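You operate a simulated robot arm through the tools that you are given. There is no shell and no other tool. Be economical: measure what you need, move in short steps, check, and stop when the job is done.

You run a simulated robot arm. Do the job below in one go: nothing can be reset, and whatever is moved stays where it is left.

## Task
Let the green book out of the press and stack it on the red one.
Fine: wind the knob right up; swing the arm back over the bed afterwards.
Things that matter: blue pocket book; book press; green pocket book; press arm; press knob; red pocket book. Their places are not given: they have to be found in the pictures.

The check looks at the end state, three seconds after you hand in, the way a careful person would. Anything else that was tipped, shoved, dropped, spilled or broken makes it a failure.

## Robot
A 7-joint arm with a two-finger parallel gripper, fixed in place. Base frame: the origin is at the foot of the arm, x ahead of it, y to its left, z up; the work surface is at about z = 0.92. Lengths are in m, angles in rad, forces in N, time in s.
With the tool pointing down near the work surface it reaches from about 0.24 to 0.68 m from the base axis. Its first joint turns from -1.152 to 1.152 rad. Payload 2.4 kg.
Tool frame: the origin (TCP) lies between the finger pads and is the grasp point; the fingertips stand 0.03 m ahead of it; z points along the fingers, y is the line along which they close. The gripper opens to 0.094 m. The fingers are 0.028 m wide and 0.01 m thick; the gripper's body (0.05 by 0.096 m) begins 0.055 m behind the TCP.
Orientation is that of the tool frame in the base frame, as a unit quaternion [x, y, z, w]. With the fingers straight down and closing along the base's y, the tool's x points along the base's -x, its y along +y and its z along -z.

## Interface
- The arm moves only by the tool send_rows. Its argument "plan" is a list of rows, each an object (a shift or turn left out is 0, a gripper value left out holds the last) with "translation": the shift along the tool's x, y, z in m, a list of three; "dr": the turn, a rotation vector about the tool's x, y, z in rad, a list of three. In form: [{"translation": [tx, ty, tz], "dr": [ax, ay, az]}, ...]. A call has 1 to 8 rows; each row shifts and turns the commanded pose from where the row before left it, along the tool's axes as they then stand. "grip" is the opening in per cent of the stroke, from 0 (shut) to 100 (fully open), set as the call begins (left out, the last holds). Each row takes 0.2 s and may step no farther than 0.05 m and 0.15 rad from the row before; otherwise, or with a gripper value out of range, the whole call is refused. Where a pose cannot be reached the arm comes as near as it can. A force on the tool above 60 N (or 10 N above the force at the start of the call, whichever is more), or a blocked arm, ends the call early, and 0.2 s more pass. The fingers move at their own pace (about 0.153 m/s each) and stop on an object; they squeeze with about 39 N. The grip force told is the motor's: it shows also when the fingers shut on nothing. Time passes only in rows, and 0.2 s behind the last, so rows that do not move let the fingers close. It gives the time, the measured TCP pose, the force on the tool (base axes), the opening and the grip force at its end, in the units of the frame above (readings bear some noise), with the torque about the TCP (base axes, N m) and any sound that the robot's microphone picked up, and new pictures: "show" is both (left out), scene, wrist or none.
- Cameras (640 x 400 px; columns grow to the right, rows downward): "scene" is fixed at [0.0584, 0.49, 1.4638]; the picture's right is [-0.52, -0.85, 0.00], its down [-0.31, 0.19, -0.93] and it looks along [0.79, -0.49, -0.36] (base axes); focal length 295 px, centre (320, 200). "wrist" rides on the gripper at [0.076, 0.014, -0.102] in the tool frame; the picture's right is [-0.18, 0.98, 0.00], its down [-0.75, -0.14, -0.64] and it looks along [-0.63, -0.12, 0.77] (tool axes); focal length 243 px, centre (320, 200).
- pixel_to_xyz(camera, pixels): there is no depth. For up to 12 entries [column, row, z] of the newest picture of that camera ("zoom" is the newest enlarged one), the place [x, y] in the base frame at which the ray of that pixel passes the height z, good to about 0.003 m. No time passes.
- inspect(camera, box): a new picture of the part [left, top, right, bottom] of that camera's present view, enlarged. No time passes.
- hand_in(): hands the job in; it is judged then, once.

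Work in short steps. Measure before you move; look again where a grasp or a placing could have gone wrong, and mend it. You have 80 turns and 200 pictures in all, those below and enlarged ones among them. Open the gripper and draw the arm clear of the work before you hand the job in, unless the task says otherwise; then end with one line.

The tools are called after "Emit:" as a command line: name --argument value ..., lists and objects as JSON in quotes. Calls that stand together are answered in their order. send_rows: Moves the arm, as the interface text tells. Its arguments: {"type":"object","properties":{"plan":{"type":"array","items":{"type":"object","properties":{"translation":{"type":"array","items":{"type":"number"}},"dr":{"type":"array","items":{"type":"number"}}}}},"grip":{"type":"number"},"show":{"type":"string","enum":["both","scene","wrist","none"]}},"required":["plan"]} The other tools are called the same way: pixel_to_xyz (camera, pixels) gives the place at which the rays of pixels pass given heights; inspect (camera, box) takes an enlarged picture of a part of a camera's view; hand_in () hands the job in.

At the start:

```text
time_s: 0.0
tool_pos: [0.3501, 0.0777, 1.3377]
orientation: [0.0, 1.0, 0.0, 0.0]
wrist_force: [-0.1, 0.3, -0.7]
torque: [-0.01, -0.01, 0.01]
gripper_width: 0.0941
gripper_force: 0.1
```

scene: 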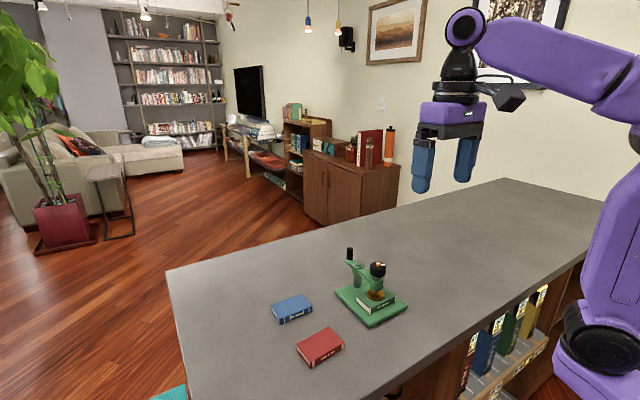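
wrist: 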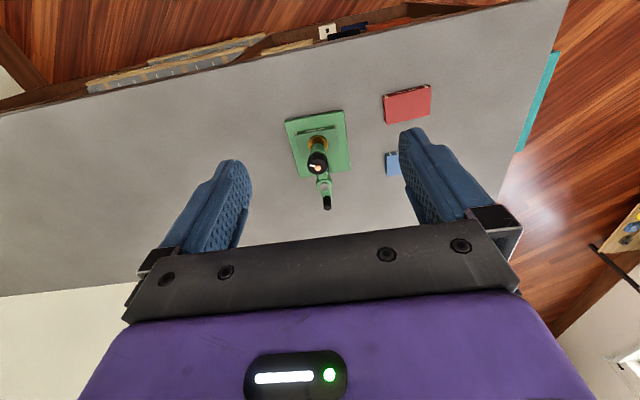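

The press sits around scene (372,298), with the red book at (320,347) and the blue at (292,309). I'll enlarge both views to see the mechanism.

Emit:
inspect --camera "scene" --box '[260, 230, 420, 370]'

Emit:
inspect --camera "wrist" --box '[260, 70, 450, 220]'

Emit:
pixel_to_xyz --camera "scene" --pixels '[[335, 291, 0.93], [374, 327, 0.93], [408, 307, 0.93], [296, 346, 0.94], [310, 367, 0.92], [344, 347, 0.92], [327, 327, 0.94], [377, 265, 1.0], [350, 252, 1.0]]'

Emit:
pixel_to_xyz --camera "wrist" --pixels '[[285, 122, 0.93], [342, 110, 0.93], [351, 171, 0.93], [298, 178, 0.93], [317, 162, 1.0], [327, 203, 1.0], [383, 95, 0.94], [430, 85, 0.94], [431, 113, 0.94], [388, 123, 0.94]]'

```text
2.86 times, centred on (340, 300) of scene
```

zoom: 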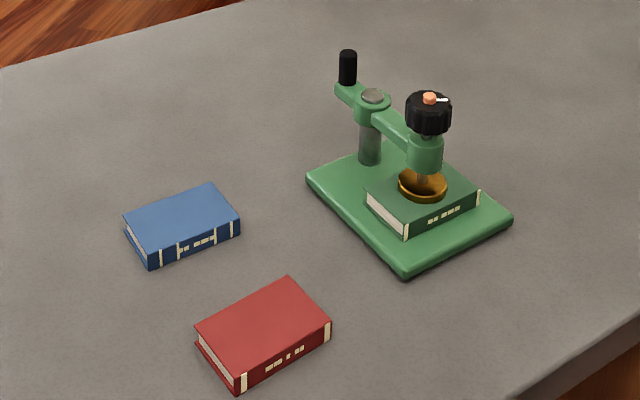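

```text
2.67 times, centred on (355, 145) of wrist
```

zoom: 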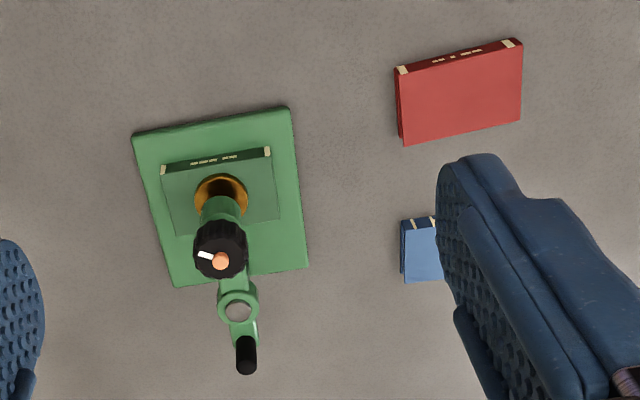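

```text
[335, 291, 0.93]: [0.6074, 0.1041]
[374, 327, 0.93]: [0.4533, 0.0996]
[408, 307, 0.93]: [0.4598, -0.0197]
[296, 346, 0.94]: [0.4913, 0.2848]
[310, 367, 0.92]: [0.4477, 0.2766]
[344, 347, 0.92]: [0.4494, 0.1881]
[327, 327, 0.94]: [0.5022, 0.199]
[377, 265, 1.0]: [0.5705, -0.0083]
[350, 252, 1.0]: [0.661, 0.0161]
```

```text
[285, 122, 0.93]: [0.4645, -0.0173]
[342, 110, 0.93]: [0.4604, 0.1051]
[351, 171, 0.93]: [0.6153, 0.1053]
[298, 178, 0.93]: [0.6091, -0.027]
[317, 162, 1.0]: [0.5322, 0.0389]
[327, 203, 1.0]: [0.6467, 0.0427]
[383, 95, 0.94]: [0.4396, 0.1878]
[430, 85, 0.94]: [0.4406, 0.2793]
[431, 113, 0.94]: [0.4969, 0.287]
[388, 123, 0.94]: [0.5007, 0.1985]
```

Next I'll triangulate the knob top, the handle and post tops, and the green book, using rays from both cameras.

Emit:
pixel_to_xyz --camera "scene" --pixels '[[378.1, 264, 1.0], [378.1, 264, 1.1], [349.8, 248.6, 1.0], [349.8, 248.6, 1.1], [358.9, 263, 1.0], [358.9, 263, 1.1], [369.7, 311, 0.95], [355.5, 296, 0.95], [395, 294.5, 0.95], [378, 281, 0.95], [369.7, 311, 0.96], [395, 294.5, 0.96]]'

Emit:
pixel_to_xyz --camera "wrist" --pixels '[[317.9, 167.8, 1.0], [317.9, 167.8, 1.1], [327.3, 207.9, 1.0], [327.3, 207.9, 1.1], [324.3, 186.6, 1.0], [324.3, 186.6, 1.1], [295.5, 135.3, 0.95], [336, 128.8, 0.95], [300.5, 158.1, 0.95], [339.5, 152.5, 0.95], [295.5, 135.3, 0.96], [336, 128.8, 0.96]]'

```text
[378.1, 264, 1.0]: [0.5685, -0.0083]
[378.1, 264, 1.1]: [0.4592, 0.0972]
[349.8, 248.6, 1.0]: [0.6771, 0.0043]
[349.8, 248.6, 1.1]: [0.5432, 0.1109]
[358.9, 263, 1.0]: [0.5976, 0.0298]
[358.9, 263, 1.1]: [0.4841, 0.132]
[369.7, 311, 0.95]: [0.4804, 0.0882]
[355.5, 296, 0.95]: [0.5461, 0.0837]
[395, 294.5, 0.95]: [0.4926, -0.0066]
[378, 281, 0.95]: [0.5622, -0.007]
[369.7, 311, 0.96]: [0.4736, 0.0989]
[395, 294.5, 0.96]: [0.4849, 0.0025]
```

```text
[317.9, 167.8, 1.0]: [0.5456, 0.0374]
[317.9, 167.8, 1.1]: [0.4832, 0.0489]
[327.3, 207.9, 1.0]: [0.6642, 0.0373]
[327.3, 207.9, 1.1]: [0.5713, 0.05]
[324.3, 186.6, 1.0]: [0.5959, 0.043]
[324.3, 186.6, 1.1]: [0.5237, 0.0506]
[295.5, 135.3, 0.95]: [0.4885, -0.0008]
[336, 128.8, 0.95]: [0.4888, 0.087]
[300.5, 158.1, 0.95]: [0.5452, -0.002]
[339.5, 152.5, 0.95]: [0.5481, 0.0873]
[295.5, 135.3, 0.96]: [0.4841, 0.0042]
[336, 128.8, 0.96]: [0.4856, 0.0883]
```

Triangulated positions:
- Knob top at about (0.515, 0.043, 1.049), about 40 mm wide.
- Post at about (0.584, 0.044), handle top at about (0.631, 0.042, 1.035).
- Green book spans x 0.487–0.547 and y 0–0.087, with its top at about z 0.953.

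I'll move above the knob and look again.

Emit:
send_rows --plan '[{"translation": [-0.0275, -0.0058, 0.0317]}, {"translation": [-0.0275, -0.0058, 0.0317]}, {"translation": [-0.0275, -0.0058, 0.0317]}, {"translation": [-0.0275, -0.0058, 0.0317]}, {"translation": [-0.0275, -0.0058, 0.0317]}, {"translation": [-0.0275, -0.0058, 0.0317]}]' --grip 100

```text
time_s: 1.4
tool_pos: [0.5148, 0.0447, 1.1459]
orientation: [0.0, 1.0, -0.001, 0.0]
wrist_force: [0.5, -0.4, -0.1]
torque: [0.0, 0.03, 0.01]
gripper_width: 0.0941
gripper_force: 0.0
```

scene: 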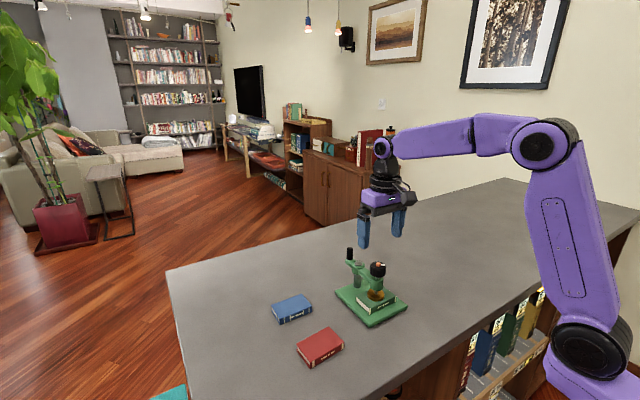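
wrist: 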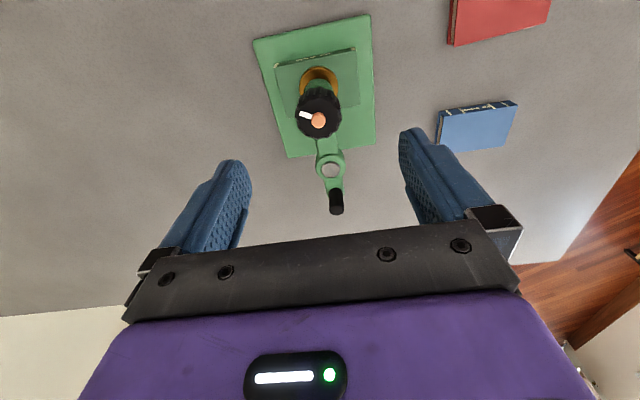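

Emit:
inspect --camera "wrist" --box '[240, 10, 400, 220]'

Emit:
inspect --camera "scene" --box '[325, 235, 415, 335]'

Emit:
pixel_to_xyz --camera "wrist" --pixels '[[318, 120, 1.05], [318, 120, 1.04], [298, 112, 1.045], [340, 112, 1.045], [331, 169, 1.014], [336, 208, 1.035], [275, 67, 0.953], [354, 48, 0.953], [436, 112, 0.94], [516, 101, 0.94], [502, 146, 0.94]]'

```text
1.90 times, centred on (320, 115) of wrist
```

zoom: 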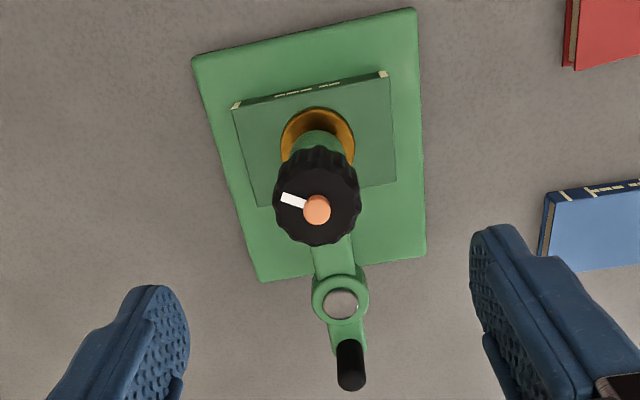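

```text
4.00 times, centred on (370, 285) of scene
```

zoom: 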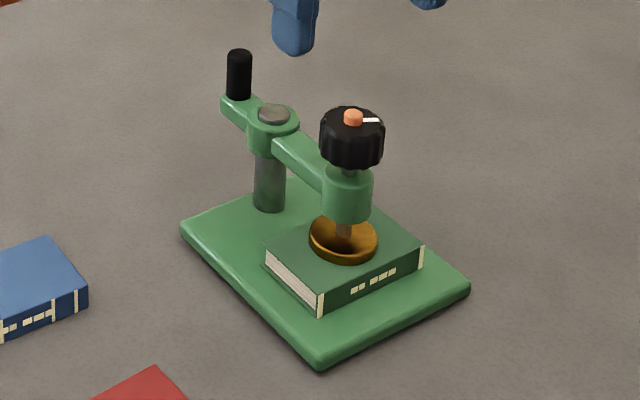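

```text
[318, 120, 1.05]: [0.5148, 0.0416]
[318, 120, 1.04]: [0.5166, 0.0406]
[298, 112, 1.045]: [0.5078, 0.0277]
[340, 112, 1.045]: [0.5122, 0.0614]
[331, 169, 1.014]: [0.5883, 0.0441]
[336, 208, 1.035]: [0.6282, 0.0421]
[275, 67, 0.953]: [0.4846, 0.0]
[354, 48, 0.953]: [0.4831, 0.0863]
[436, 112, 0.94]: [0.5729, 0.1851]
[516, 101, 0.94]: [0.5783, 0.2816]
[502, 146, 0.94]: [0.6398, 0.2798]
```

Knob centre is (0.514, 0.042), 40 mm wide, spanning about z 1.025–1.047. I'll pre-turn +1.2 rad, to leave room for unscrewing, while descending to TCP z ≈ 1.056.

Emit:
send_rows --plan '[{"translation": [0, -0.002, 0.011], "dr": [0, 0, 0.15]}, {"translation": [0, 0, 0.011], "dr": [0, 0, 0.15]}, {"translation": [0, 0, 0.011], "dr": [0, 0, 0.15]}, {"translation": [0, 0, 0.011], "dr": [0, 0, 0.15]}, {"translation": [0, 0, 0.011], "dr": [0, 0, 0.15]}, {"translation": [0, 0, 0.011], "dr": [0, 0, 0.15]}, {"translation": [0, 0, 0.011], "dr": [0, 0, 0.15]}, {"translation": [0, 0, 0.012], "dr": [0, 0, 0.15]}]'

```text
time_s: 3.2
tool_pos: [0.5142, 0.042, 1.0579]
orientation: [0.565, 0.825, 0.0, 0.0]
wrist_force: [1.0, -0.4, 0.6]
torque: [0.0, 0.04, 0.01]
gripper_width: 0.0942
gripper_force: 0.0
```

scene: 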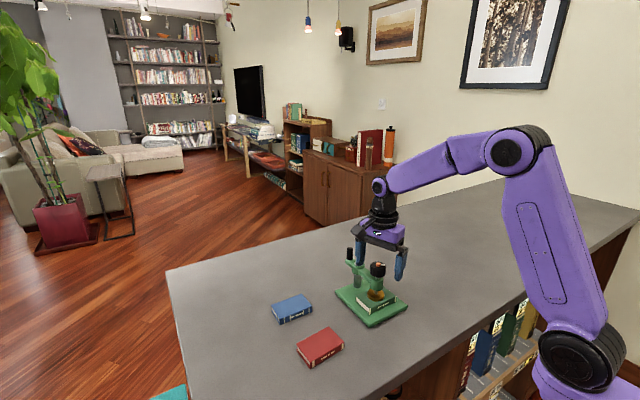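
wrist: 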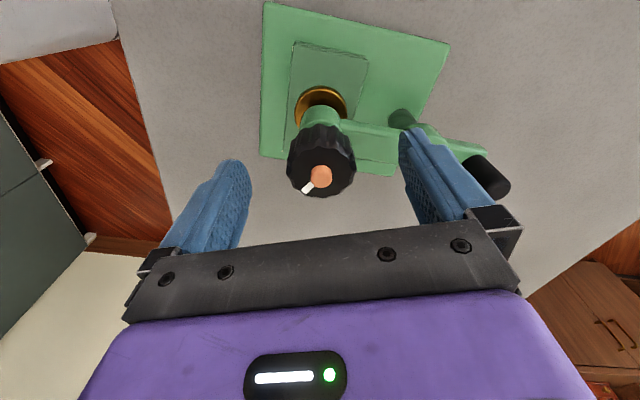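

The knob button sits at (321,176) in the wrist view, so it's centred between the fingers. I'll close on it.

Emit:
send_rows --plan '[{}, {}, {}]' --grip 0 --show "wrist"

```text
time_s: 4.0
tool_pos: [0.5154, 0.0412, 1.0577]
orientation: [0.564, 0.826, 0.0, 0.001]
wrist_force: [10.1, 1.6, 0.6]
torque: [-0.08, 0.04, 0.01]
gripper_width: 0.0386
gripper_force: 38.6
```

wrist: 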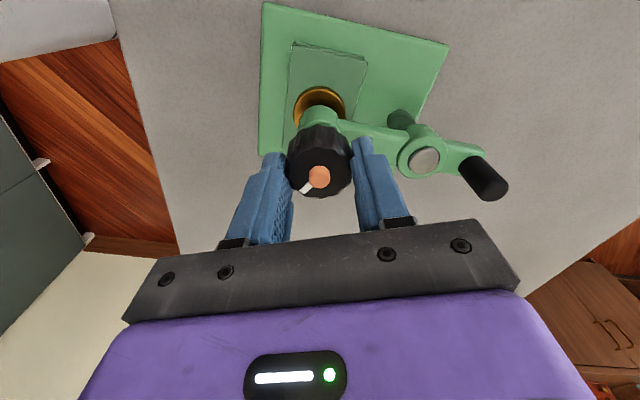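

The grip holds at 38.6 mm. I'll turn counter-clockwise seen from above (negative about tool z) and watch torque, force and sound.

Emit:
send_rows --plan '[{"dr": [0, 0, -0.12]}, {"dr": [0, 0, -0.12]}, {"dr": [0, 0, -0.12]}, {"dr": [0, 0, -0.12]}]' --show "wrist"

```text
time_s: 5.0
tool_pos: [0.5163, 0.0426, 1.0581]
orientation: [0.351, 0.937, 0.002, 0.002]
wrist_force: [17.2, 4.3, 3.6]
torque: [0.16, 0.35, -0.07]
gripper_width: 0.039
gripper_force: 38.9
```

wrist: 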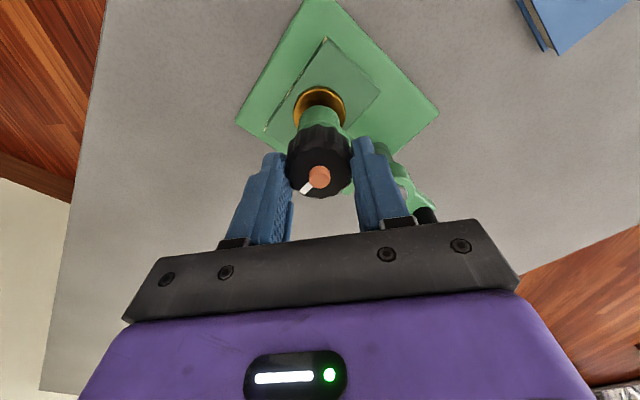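

The knob turns with the gripper: the white mark stays put in the hand's view. A side force of +17 N in x says I'm slightly off, so I'll shift 2 mm in +x, keep turning and rise slightly.

Emit:
send_rows --plan '[{"translation": [-0.0015, 0.0013, 0]}, {"dr": [0, 0, -0.15]}, {"dr": [0, 0, -0.15]}, {"dr": [0, 0, -0.15]}, {"dr": [0, 0, -0.15]}, {"dr": [0, 0, -0.15]}, {"dr": [0, 0, -0.15]}, {"dr": [0, 0, -0.15]}]' --show "wrist"

```text
time_s: 6.8
tool_pos: [0.5166, 0.0421, 1.058]
orientation: [-0.166, 0.986, 0.0, 0.0]
wrist_force: [5.1, 0.5, 17.2]
torque: [0.25, -0.01, -0.03]
gripper_width: 0.0388
gripper_force: 38.6
```

wrist: 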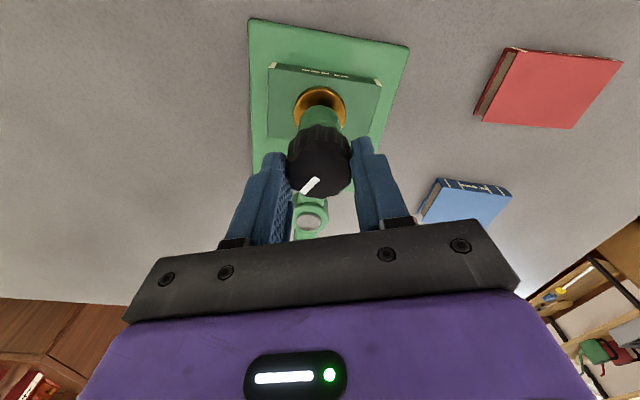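

Upward force has grown to 17 N, so the knob is rising. The orange tip is now flush or hidden. I'll lift 3 mm to follow and continue turning.

Emit:
send_rows --plan '[{"translation": [0, 0, -0.0025], "dr": [0, 0, -0.1]}, {"translation": [0, 0, -0.0003], "dr": [0, 0, -0.15]}, {"translation": [0, 0, -0.0003], "dr": [0, 0, -0.15]}, {"translation": [0, 0, -0.0003], "dr": [0, 0, -0.15]}, {"translation": [0, 0, -0.0003], "dr": [0, 0, -0.15]}, {"translation": [0, 0, -0.0003], "dr": [0, 0, -0.15]}]' --show "both"

Emit:
inspect --camera "scene" --box '[325, 235, 415, 335]'

```text
time_s: 8.2
tool_pos: [0.5148, 0.0413, 1.0601]
orientation: [-0.558, 0.83, 0.001, -0.002]
wrist_force: [-0.3, 0.2, -1.3]
torque: [-0.22, 0.47, -0.02]
gripper_width: 0.0386
gripper_force: 39.0
```

scene: 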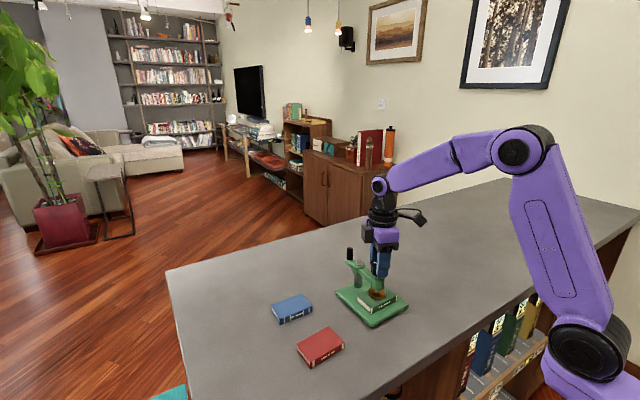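
wrist: 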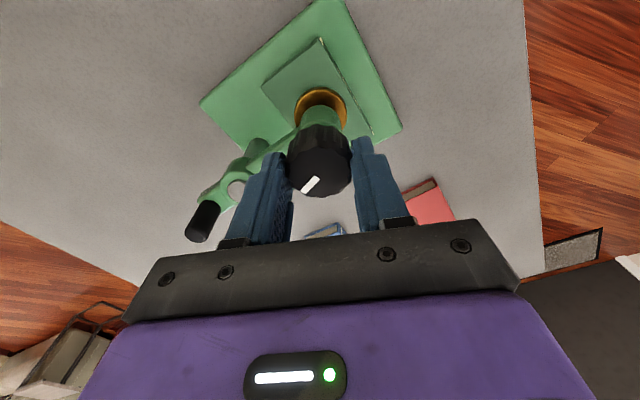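

```text
4.00 times, centred on (370, 285) of scene
```

zoom: 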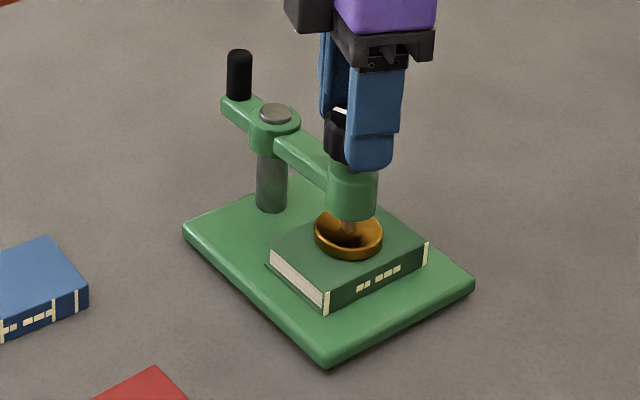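

I've turned 2.4 rad so far and the knob rose about 2 mm. The press may have shifted a millimetre, and side forces are now near zero. I'll continue with a small lift per row.

Emit:
send_rows --plan '[{"translation": [0, 0, -0.0002], "dr": [0, 0, -0.15]}, {"translation": [0, 0, -0.0002], "dr": [0, 0, -0.15]}, {"translation": [0, 0, -0.0002], "dr": [0, 0, -0.15]}, {"translation": [0, 0, -0.0002], "dr": [0, 0, -0.15]}, {"translation": [0, 0, -0.0002], "dr": [0, 0, -0.15]}]' --show "wrist"

```text
time_s: 9.4
tool_pos: [0.516, 0.042, 1.0602]
orientation: [0.823, -0.568, -0.002, 0.001]
wrist_force: [0.3, -1.1, -0.4]
torque: [0.13, 0.48, -0.05]
gripper_width: 0.0384
gripper_force: 38.6
```

wrist: 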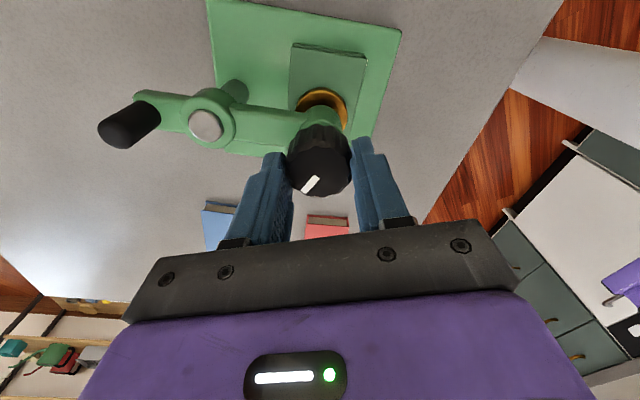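

Tracking is still good after 3.1 rad, with negligible forces. I'll keep turning.

Emit:
send_rows --plan '[{"translation": [0, 0, -0.0002], "dr": [0, 0, -0.15]}, {"translation": [0, 0, -0.0002], "dr": [0, 0, -0.15]}, {"translation": [0, 0, -0.0002], "dr": [0, 0, -0.15]}, {"translation": [0, 0, -0.0002], "dr": [0, 0, -0.15]}, {"translation": [0, 0, -0.0002], "dr": [0, 0, -0.15]}]' --show "wrist"

```text
time_s: 10.6
tool_pos: [0.517, 0.0422, 1.0624]
orientation: [0.974, -0.227, -0.002, 0.002]
wrist_force: [-3.4, -3.1, -26.0]
torque: [0.04, 0.72, -0.03]
gripper_width: 0.0384
gripper_force: 38.9
```

wrist: 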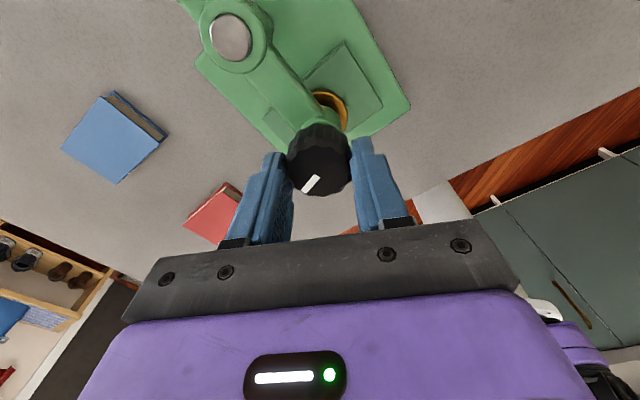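

Now −26 N vertical: I'm lifting faster than the knob rises, or the screw is at its top. I'll check the scene closely.

Emit:
inspect --camera "scene" --box '[325, 235, 415, 335]'

Emit:
inspect --camera "wrist" --box '[200, 0, 440, 220]'

```text
4.00 times, centred on (370, 285) of scene
```

zoom: 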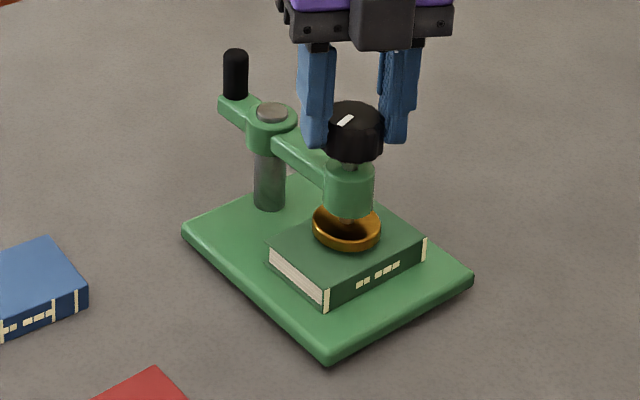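

```text
1.82 times, centred on (320, 110) of wrist
```

zoom: 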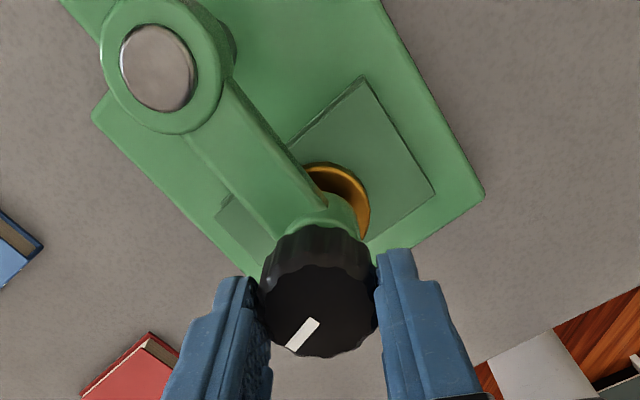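

The foot has lifted a few mm off the book and there's thread visible under the boss, so more travel is possible. I'll ease down 1.5 mm to relieve the pull and turn on.

Emit:
send_rows --plan '[{"translation": [0, 0, 0.0015], "dr": [0, 0, -0.1]}, {"dr": [0, 0, -0.15]}, {"dr": [0, 0, -0.15]}, {"dr": [0, 0, -0.15]}]' --show "wrist"

```text
time_s: 11.6
tool_pos: [0.5159, 0.0414, 1.0613]
orientation: [0.999, 0.044, -0.002, 0.0]
wrist_force: [-10.1, -8.4, -11.8]
torque: [0.03, 0.57, -0.03]
gripper_width: 0.0383
gripper_force: 38.9
```

wrist: 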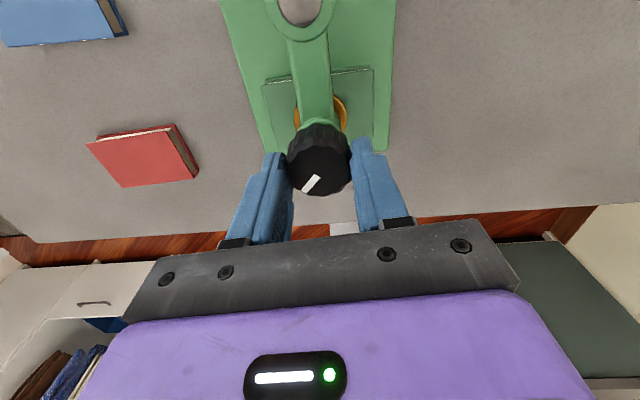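

Total is now 4.4 rad. I'll correct sideways (−1.2 mm in x and y) to unload the side force and carry on turning without lift, using the z force to gauge the rise.

Emit:
send_rows --plan '[{"translation": [-0.0012, 0.001, 0], "dr": [0, 0, -0.15]}, {"dr": [0, 0, -0.15]}, {"dr": [0, 0, -0.15]}, {"dr": [0, 0, -0.15]}, {"dr": [0, 0, -0.15]}]' --show "wrist"

```text
time_s: 12.8
tool_pos: [0.5035, 0.0529, 1.0604]
orientation: [0.992, 0.123, 0.0, 0.006]
wrist_force: [-0.2, 0.1, -27.3]
torque: [0.29, 0.33, 0.02]
gripper_width: 0.0385
gripper_force: 38.8
out of reach, approached as far as the arm can: row 1, 2, 3, 4, 5
```

wrist: 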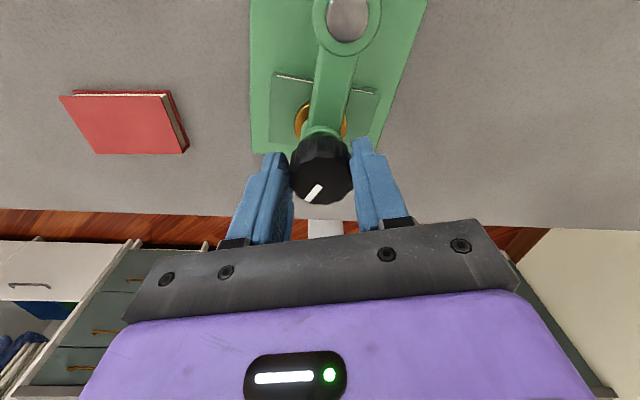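

The wrist reached its turning limit (about φ = −3.39) and the TCP drifted 12 mm. I'll check what shifted before releasing.

Emit:
inspect --camera "scene" --box '[325, 235, 415, 335]'

```text
4.00 times, centred on (370, 285) of scene
```

zoom: 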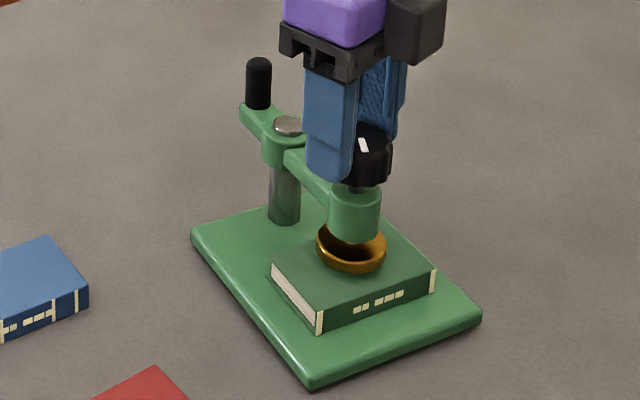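

The press got dragged about 12 mm with the knob when the wrist limit hit. I'll reverse the commanded excess while still holding the knob, which carries the press back to where it stood.

Emit:
send_rows --plan '[{"dr": [0, 0, 0.15]}, {"dr": [0, 0, 0.15]}, {"dr": [0, 0, 0.15]}, {"dr": [0, 0, 0.15]}, {"translation": [0.0012, -0.001, 0], "dr": [0, 0, 0.15]}, {}]' --show "wrist"

Emit:
inspect --camera "scene" --box '[325, 235, 415, 335]'

```text
time_s: 14.2
tool_pos: [0.5067, 0.0538, 1.0608]
orientation: [0.968, -0.251, 0.004, 0.004]
wrist_force: [-3.9, -2.7, -20.6]
torque: [0.25, 0.3, -0.02]
gripper_width: 0.0386
gripper_force: 39.1
```

wrist: 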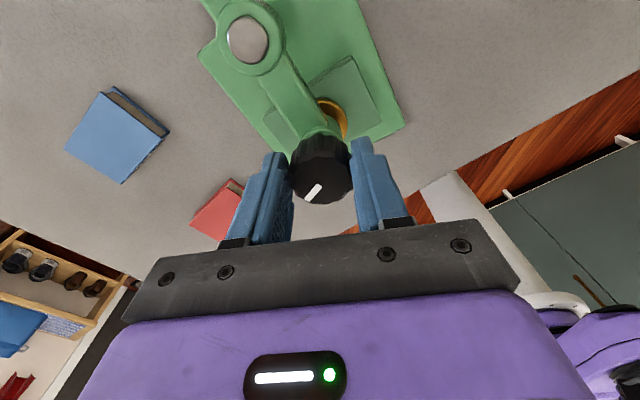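

```text
4.00 times, centred on (370, 285) of scene
```

zoom: 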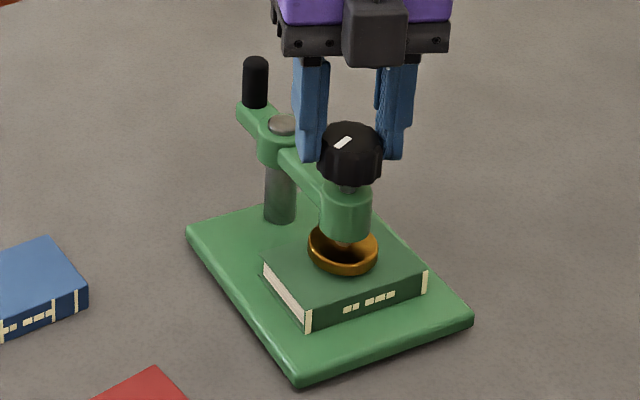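

The command was clamped at the limit, so the knob backed off 0.75 rad with the press still 12 mm displaced. I'll push it gently back along +x/−y while held.

Emit:
send_rows --plan '[{"translation": [0.0044, 0.002, 0.001]}, {"translation": [0.0044, 0.002, 0]}, {"translation": [0.0044, 0.002, 0]}, {}]' --show "wrist"

Emit:
inspect --camera "scene" --box '[325, 235, 415, 335]'

```text
time_s: 15.2
tool_pos: [0.5131, 0.0418, 1.0602]
orientation: [0.968, -0.25, 0.004, 0.004]
wrist_force: [-16.5, -11.7, 1.6]
torque: [0.41, 0.01, 0.07]
gripper_width: 0.0384
gripper_force: 39.0
```

wrist: 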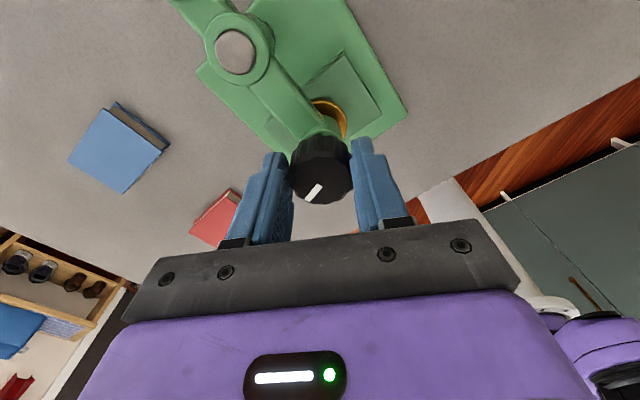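

```text
4.00 times, centred on (370, 285) of scene
```

zoom: 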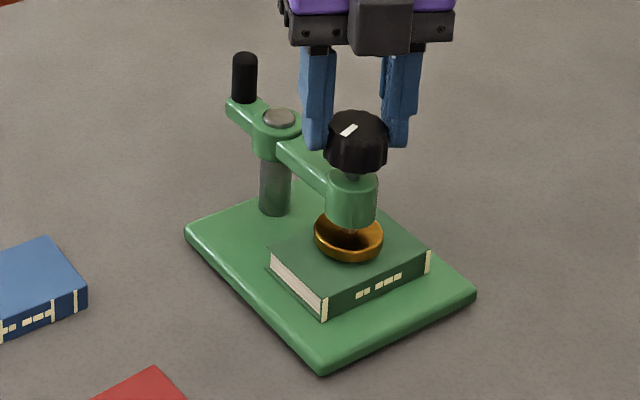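

The press is back within about 2 mm of its original spot. I'll release the knob and unwind the wrist with the fingers open to regrasp.

Emit:
send_rows --plan '[{}, {}]' --grip 100 --show "none"

Emit:
send_rows --plan '[{"dr": [0, 0, 0.15]}, {"dr": [0, 0, 0.15]}, {"dr": [0, 0, 0.15]}, {"dr": [0, 0, 0.15]}, {"dr": [0, 0, 0.15]}, {"dr": [0, 0, 0.15]}, {"dr": [0, 0, 0.15]}, {"dr": [0, 0, 0.15]}]' --show "none"

Emit:
send_rows --plan '[{"dr": [0, 0, 0.15]}, {"dr": [0, 0, 0.15]}, {"dr": [0, 0, 0.15]}, {"dr": [0, 0, 0.15]}, {"dr": [0, 0, 0.15]}, {"dr": [0, 0, 0.15]}, {"dr": [0, 0, 0.15]}, {"dr": [0, 0, 0.15]}]' --show "none"

Emit:
send_rows --plan '[{"dr": [0, 0, 0.15]}, {"dr": [0, 0, 0.15]}, {"dr": [0, 0, 0.15]}, {"dr": [0, 0, 0.15]}, {"dr": [0, 0, 0.15]}, {"dr": [0, 0, 0.15]}, {"dr": [0, 0, 0.15]}, {"dr": [0, 0, 0.15]}]' --show "wrist"

```text
time_s: 15.8
tool_pos: [0.5156, 0.044, 1.0605]
orientation: [0.968, -0.25, 0.004, 0.004]
wrist_force: [-0.5, -0.2, -0.5]
torque: [0.01, -0.01, 0.03]
gripper_width: 0.0941
gripper_force: 0.0
```

```text
time_s: 17.6
tool_pos: [0.515, 0.0432, 1.0608]
orientation: [-0.657, 0.754, -0.005, -0.002]
wrist_force: [0.6, 0.5, 0.9]
torque: [0.02, 0.02, 0.01]
gripper_width: 0.0943
gripper_force: 0.0
```

```text
time_s: 19.4
tool_pos: [0.5148, 0.0414, 1.0606]
orientation: [-0.117, 0.993, -0.005, 0.001]
wrist_force: [-0.4, -0.4, -0.9]
torque: [0.0, -0.01, -0.01]
gripper_width: 0.0939
gripper_force: 0.1
```

```text
time_s: 21.2
tool_pos: [0.5144, 0.0418, 1.0606]
orientation: [0.464, 0.886, -0.003, 0.004]
wrist_force: [0.7, 0.3, 0.2]
torque: [0.0, -0.01, 0.01]
gripper_width: 0.094
gripper_force: 0.0
```

wrist: 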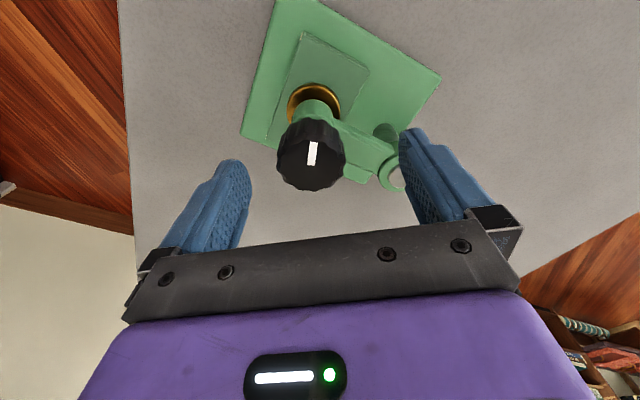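

The knob is clear between the fingers. I'll wind the wrist on another 1.05 rad for range, then re-measure the knob.

Emit:
send_rows --plan '[{"dr": [0, 0, 0.15]}, {"dr": [0, 0, 0.15]}, {"dr": [0, 0, 0.15]}, {"dr": [0, 0, 0.15]}, {"dr": [0, 0, 0.15]}, {"dr": [0, 0, 0.15]}, {"dr": [0, 0, 0.15]}]' --show "wrist"

Emit:
inspect --camera "wrist" --box '[220, 70, 420, 220]'

Emit:
inspect --camera "scene" --box '[325, 235, 415, 335]'

```text
time_s: 22.8
tool_pos: [0.5162, 0.0421, 1.059]
orientation: [0.845, 0.535, -0.001, 0.005]
wrist_force: [0.1, -0.1, 0.1]
torque: [0.03, 0.0, 0.05]
gripper_width: 0.0939
gripper_force: 0.1
```

wrist: 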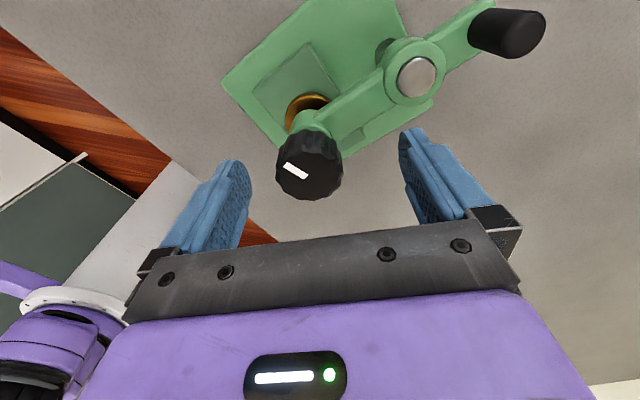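

```text
2.67 times, centred on (320, 145) of wrist
```

zoom: 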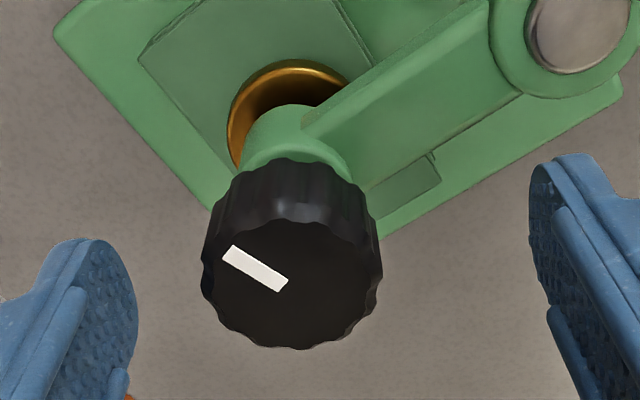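

```text
4.00 times, centred on (370, 285) of scene
```

zoom: 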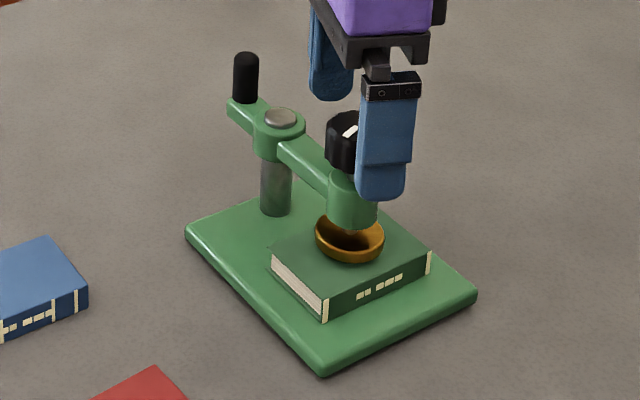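

Measure the knob centre from the mark end/top face at about (309,176) in the wrist view.

Emit:
pixel_to_xyz --camera "wrist" --pixels '[[309, 177, 1.05], [309, 177, 1.055], [296, 172, 1.05], [342, 175, 1.05], [276, 172, 1.05]]'

Emit:
pixel_to_xyz --camera "scene" --pixels '[[378.5, 266.8, 1.05], [378.5, 266.8, 1.055], [377.5, 295, 0.96]]'

```text
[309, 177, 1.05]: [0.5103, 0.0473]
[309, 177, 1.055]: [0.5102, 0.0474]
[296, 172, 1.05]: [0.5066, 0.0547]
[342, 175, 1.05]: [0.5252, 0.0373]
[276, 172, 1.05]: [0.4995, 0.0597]
```

```text
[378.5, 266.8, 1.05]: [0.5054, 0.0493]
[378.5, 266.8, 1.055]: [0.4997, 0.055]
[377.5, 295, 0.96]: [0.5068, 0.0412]
```

Knob centre is about (0.511, 0.046). I'll centre on it and close.

Emit:
send_rows --plan '[{"translation": [0.002, -0.0055, 0]}, {}]' --show "none"

Emit:
send_rows --plan '[{}, {}, {}]' --grip 0 --show "wrist"

```text
time_s: 23.4
tool_pos: [0.5105, 0.0466, 1.0597]
orientation: [0.845, 0.534, -0.002, 0.004]
wrist_force: [0.2, 0.4, 0.7]
torque: [-0.01, 0.02, 0.02]
gripper_width: 0.0941
gripper_force: 0.1
```

```text
time_s: 24.2
tool_pos: [0.5093, 0.047, 1.06]
orientation: [0.844, 0.536, -0.002, 0.004]
wrist_force: [-10.4, -0.1, 2.0]
torque: [-0.05, 0.5, 0.0]
gripper_width: 0.0382
gripper_force: 39.4
```

wrist: 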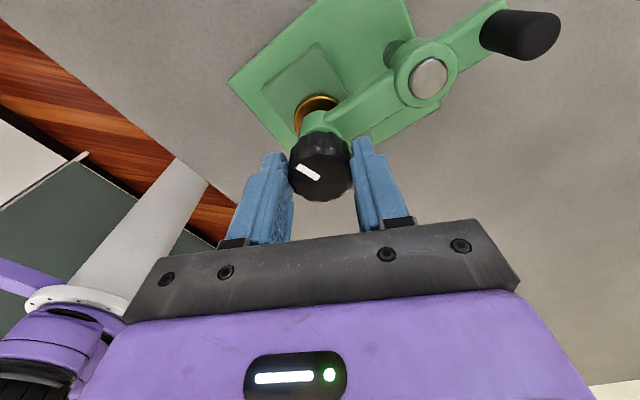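

Grip good. Turning counter-clockwise again, no lift at first, watching forces.

Emit:
send_rows --plan '[{"translation": [-0.0004, -0.0009, 0], "dr": [0, 0, -0.15]}, {"dr": [0, 0, -0.15]}, {"dr": [0, 0, -0.15]}, {"dr": [0, 0, -0.15]}, {"dr": [0, 0, -0.15]}, {"dr": [0, 0, -0.15]}, {"dr": [0, 0, -0.15]}]' --show "wrist"

```text
time_s: 25.8
tool_pos: [0.5079, 0.0445, 1.06]
orientation: [0.462, 0.887, -0.004, 0.003]
wrist_force: [-15.2, -10.9, 0.4]
torque: [0.13, 0.53, -0.06]
gripper_width: 0.0386
gripper_force: 39.0
```

wrist: 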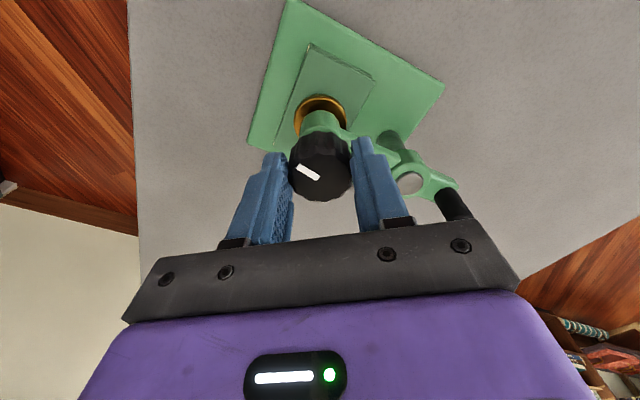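

Side force is (−15, −11) N, so I'll ease the hand 2 mm that way and continue turning.

Emit:
send_rows --plan '[{"translation": [0, -0.002, 0], "dr": [0, 0, -0.15]}, {"dr": [0, 0, -0.15]}, {"dr": [0, 0, -0.15]}, {"dr": [0, 0, -0.15]}, {"dr": [0, 0, -0.15]}, {"dr": [0, 0, -0.15]}, {"dr": [0, 0, -0.15]}]' --show "none"

Emit:
inspect --camera "scene" --box '[325, 235, 415, 335]'

```text
time_s: 27.4
tool_pos: [0.5089, 0.0433, 1.0622]
orientation: [-0.041, 0.999, -0.006, 0.001]
wrist_force: [-3.9, -15.8, -0.7]
torque: [-0.17, -0.27, -1.18]
gripper_width: 0.0386
gripper_force: 38.6
```

```text
4.00 times, centred on (370, 285) of scene
```

zoom: 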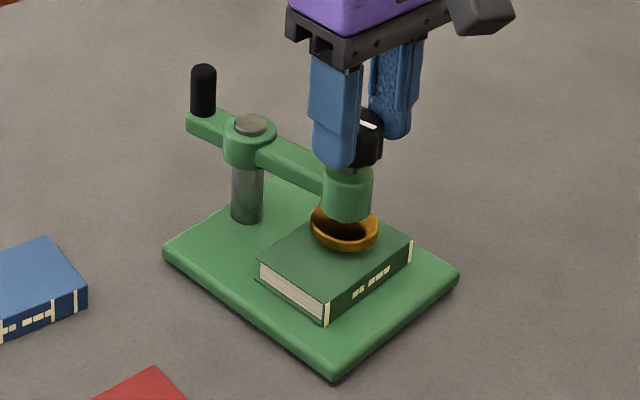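

Torque −1.18 N·m means the screw reached its top stop, and the press yawed slightly with the last rows. I'll release and measure the press.

Emit:
send_rows --plan '[{}, {}]' --grip 100 --show "none"

Emit:
send_rows --plan '[{"translation": [0, 0, -0.05]}, {"translation": [0.04, 0, -0.03]}, {"translation": [0.04, 0, -0.03]}, {"translation": [0.03, 0, -0.03]}, {}]' --show "both"

Emit:
inspect --camera "scene" --box '[325, 235, 415, 335]'

Emit:
inspect --camera "wrist" --box '[220, 60, 440, 220]'

```text
time_s: 28.0
tool_pos: [0.5073, 0.0451, 1.0601]
orientation: [-0.045, 0.999, -0.004, 0.002]
wrist_force: [0.1, -0.1, 0.6]
torque: [0.02, 0.02, 0.03]
gripper_width: 0.0941
gripper_force: 0.1
```

```text
time_s: 29.2
tool_pos: [0.3958, 0.0381, 1.2007]
orientation: [-0.044, 0.999, -0.005, 0.001]
wrist_force: [0.2, -0.4, 0.4]
torque: [0.0, -0.03, 0.02]
gripper_width: 0.094
gripper_force: 0.0
```

scene: 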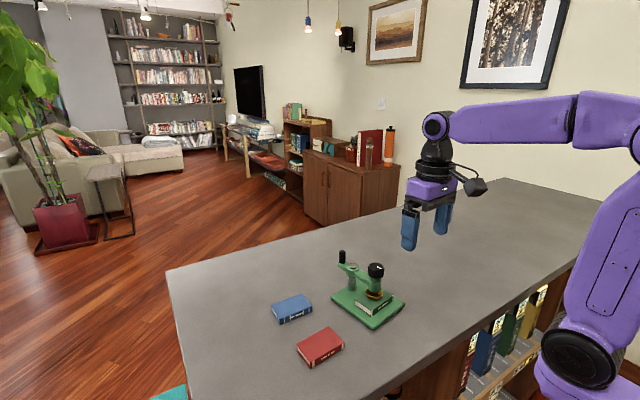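
wrist: 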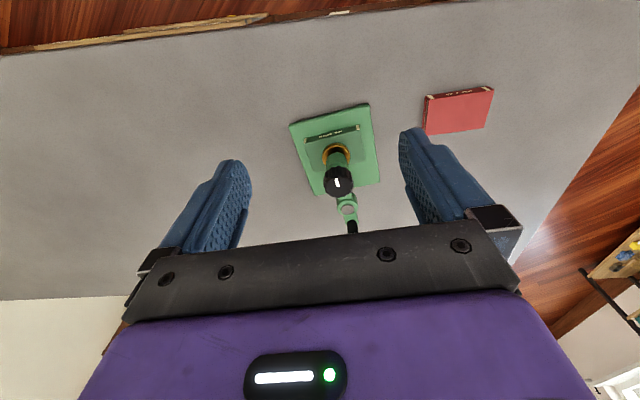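

```text
4.00 times, centred on (370, 285) of scene
```

zoom: 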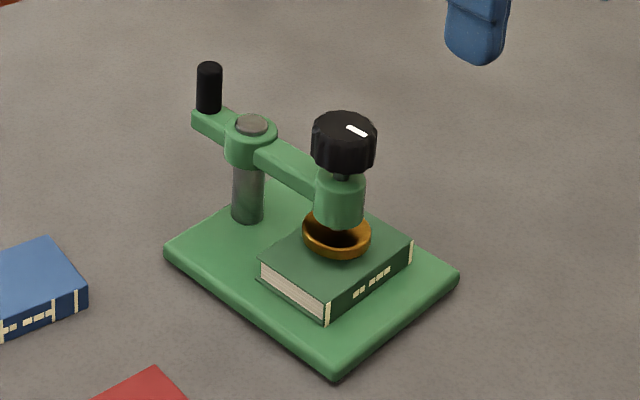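

```text
2.50 times, centred on (330, 140) of wrist
```

zoom: 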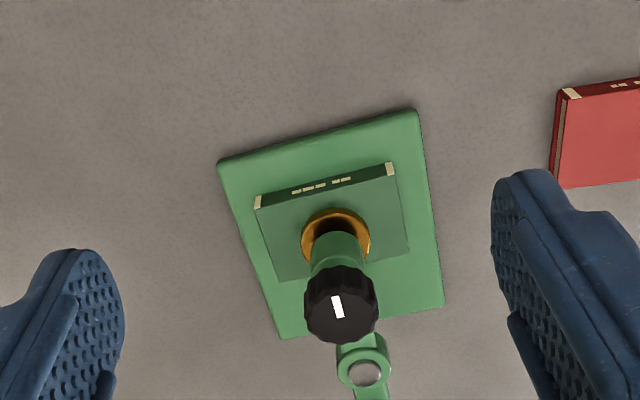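

The foot now stands above the book. I'll measure the press base corners, the book, the knob and the handle.

Emit:
pixel_to_xyz --camera "wrist" --pixels '[[289.2, 124.8, 0.93], [368.4, 104, 0.93], [379.6, 181.2, 0.93], [314.8, 195.2, 0.93], [304.4, 143.2, 0.953], [358.8, 130, 0.953], [365.2, 160, 0.953], [312.8, 172.4, 0.953], [337.2, 184, 1.05], [337.2, 184, 1.06], [348.4, 209.2, 1.014]]'

Emit:
pixel_to_xyz --camera "scene" --pixels '[[375.75, 267, 1.05], [375.75, 267, 1.06], [352.75, 266.2, 1.014], [342.25, 251.5, 1.035], [329, 298.7, 0.93], [353.5, 328.5, 0.93], [404.5, 304.7, 0.93]]'

```text
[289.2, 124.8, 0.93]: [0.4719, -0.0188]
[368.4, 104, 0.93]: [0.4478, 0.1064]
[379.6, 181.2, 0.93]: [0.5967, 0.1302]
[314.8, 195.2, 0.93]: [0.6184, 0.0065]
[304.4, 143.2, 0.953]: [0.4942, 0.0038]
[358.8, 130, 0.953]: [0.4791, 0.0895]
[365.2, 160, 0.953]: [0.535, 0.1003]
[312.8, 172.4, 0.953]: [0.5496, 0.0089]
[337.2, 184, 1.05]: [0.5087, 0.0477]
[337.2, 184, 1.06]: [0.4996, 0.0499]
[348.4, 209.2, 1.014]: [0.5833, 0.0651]
```

```text
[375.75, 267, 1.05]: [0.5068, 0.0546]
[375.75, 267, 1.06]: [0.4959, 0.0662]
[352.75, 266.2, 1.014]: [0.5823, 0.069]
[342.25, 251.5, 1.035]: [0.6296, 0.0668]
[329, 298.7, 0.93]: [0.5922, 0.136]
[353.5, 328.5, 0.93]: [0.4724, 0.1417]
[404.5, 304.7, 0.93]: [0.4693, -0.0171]
```

Press is now about 15 mm off with +0.16 rad yaw; I'll nudge it back later. Book centre is about (0.515, 0.051) with yaw 0.175, post (0.583, 0.066). To swing the arm I'll close the fingers, square the tool and go down on the +y side of the boss.

Emit:
send_rows --plan '[{"dr": [0, 0, 0.088]}, {"translation": [-0.04, 0.022, 0]}, {"translation": [-0.04, 0.02, 0]}, {"translation": [-0.036, 0.02, 0.02]}, {"translation": [0, 0, 0.05]}, {"translation": [0, 0, 0.05]}, {"translation": [0, 0, 0.04]}, {"translation": [0, 0, 0.02]}]' --grip 0

Emit:
inspect --camera "scene" --box '[325, 235, 415, 335]'

```text
time_s: 31.0
tool_pos: [0.5128, 0.0965, 1.0204]
orientation: [0.0, 1.0, -0.005, 0.002]
wrist_force: [-0.1, 0.2, 0.0]
torque: [0.01, -0.01, 0.01]
gripper_width: 0.0001
gripper_force: 32.7
```

scene: 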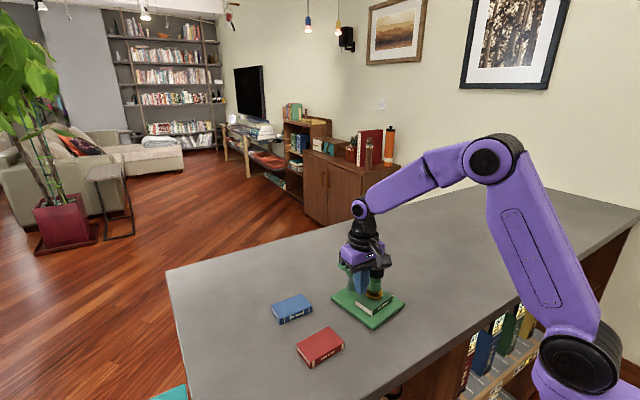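
wrist: 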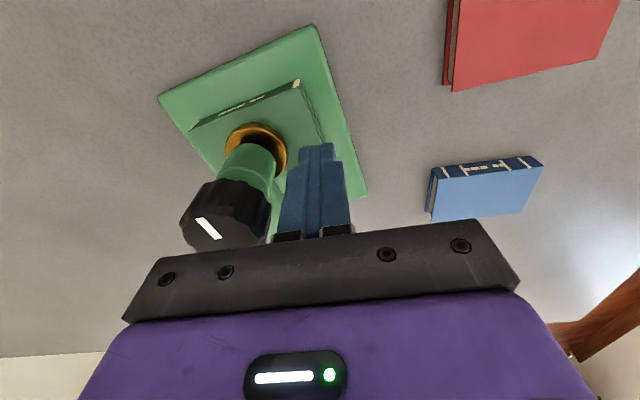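

```text
4.00 times, centred on (370, 285) of scene
```

zoom: 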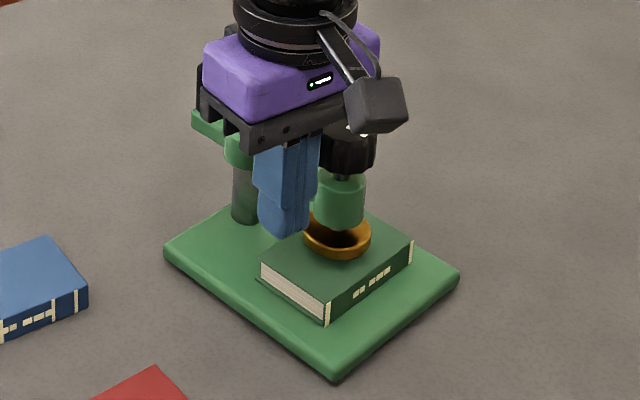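

The fingers stand beside the boss on its +y side. I'll push gently toward −y.

Emit:
send_rows --plan '[{"translation": [0, -0.006, 0]}, {"translation": [0, -0.006, 0]}, {"translation": [0, -0.006, 0]}, {"translation": [0, -0.006, 0]}, {"translation": [0, -0.006, 0]}]' --show "wrist"

Emit:
inspect --camera "scene" --box '[325, 235, 415, 335]'

```text
time_s: 32.2
tool_pos: [0.5134, 0.0656, 1.0208]
orientation: [-0.001, 1.0, -0.004, 0.001]
wrist_force: [0.0, 0.4, -0.2]
torque: [0.01, -0.02, 0.03]
gripper_width: 0.0
gripper_force: 32.8
```

wrist: 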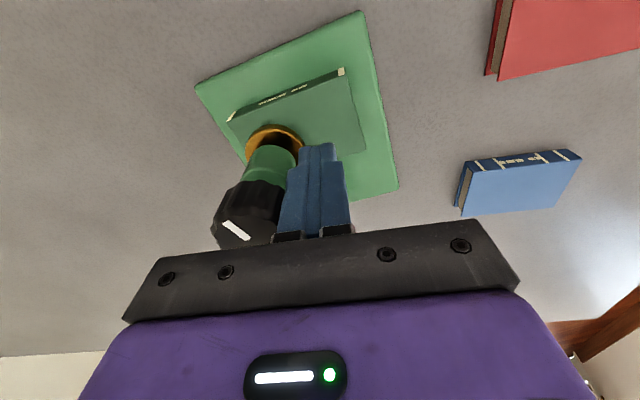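

```text
4.00 times, centred on (370, 285) of scene
```

zoom: 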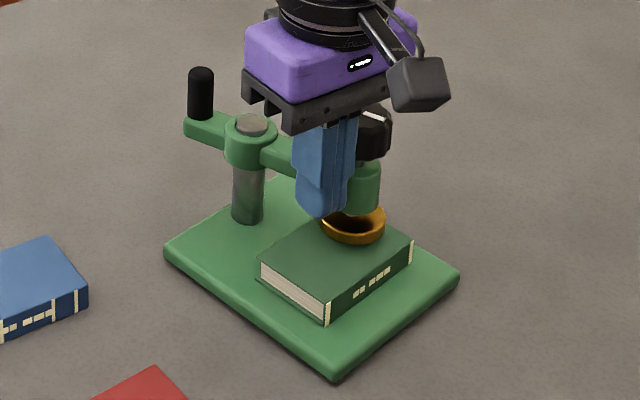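

The arm swings freely and the base stays put. I'll follow the arc round to past 90°.

Emit:
send_rows --plan '[{"translation": [-0.001, -0.015, 0]}, {"translation": [-0.003, -0.015, 0]}, {"translation": [-0.011, -0.014, 0]}, {"translation": [-0.012, -0.014, 0]}, {"translation": [-0.016, -0.007, 0]}, {"translation": [-0.017, -0.007, 0]}, {"translation": [-0.011, 0, 0]}, {"translation": [-0.011, 0, 0]}]' --show "wrist"

Emit:
inspect --camera "scene" --box '[325, 235, 415, 335]'

```text
time_s: 34.0
tool_pos: [0.5936, -0.0039, 1.0231]
orientation: [-0.002, 1.0, -0.005, -0.001]
wrist_force: [-25.0, 7.1, 14.2]
torque: [0.08, 0.28, 0.2]
gripper_width: 0.0
gripper_force: 33.2
```

wrist: 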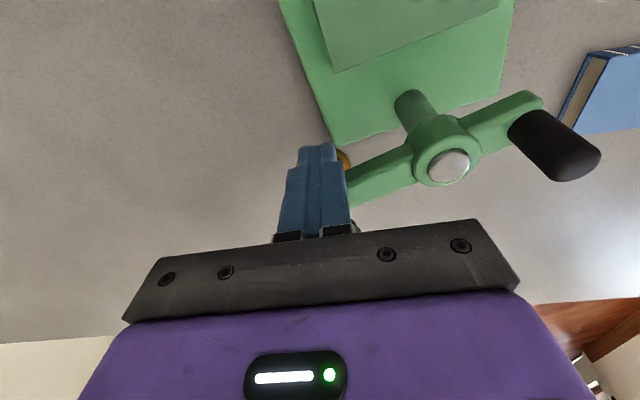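

```text
4.00 times, centred on (370, 285) of scene
```

zoom: 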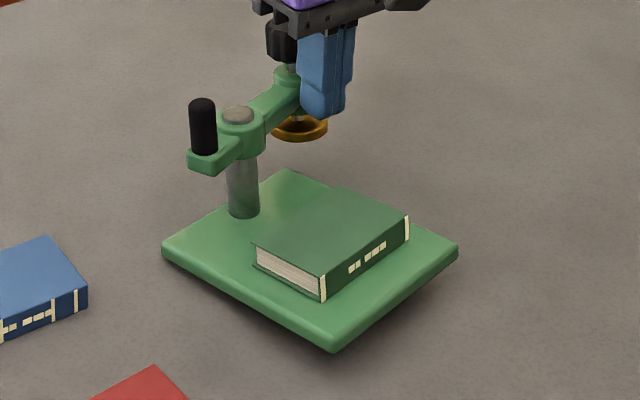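

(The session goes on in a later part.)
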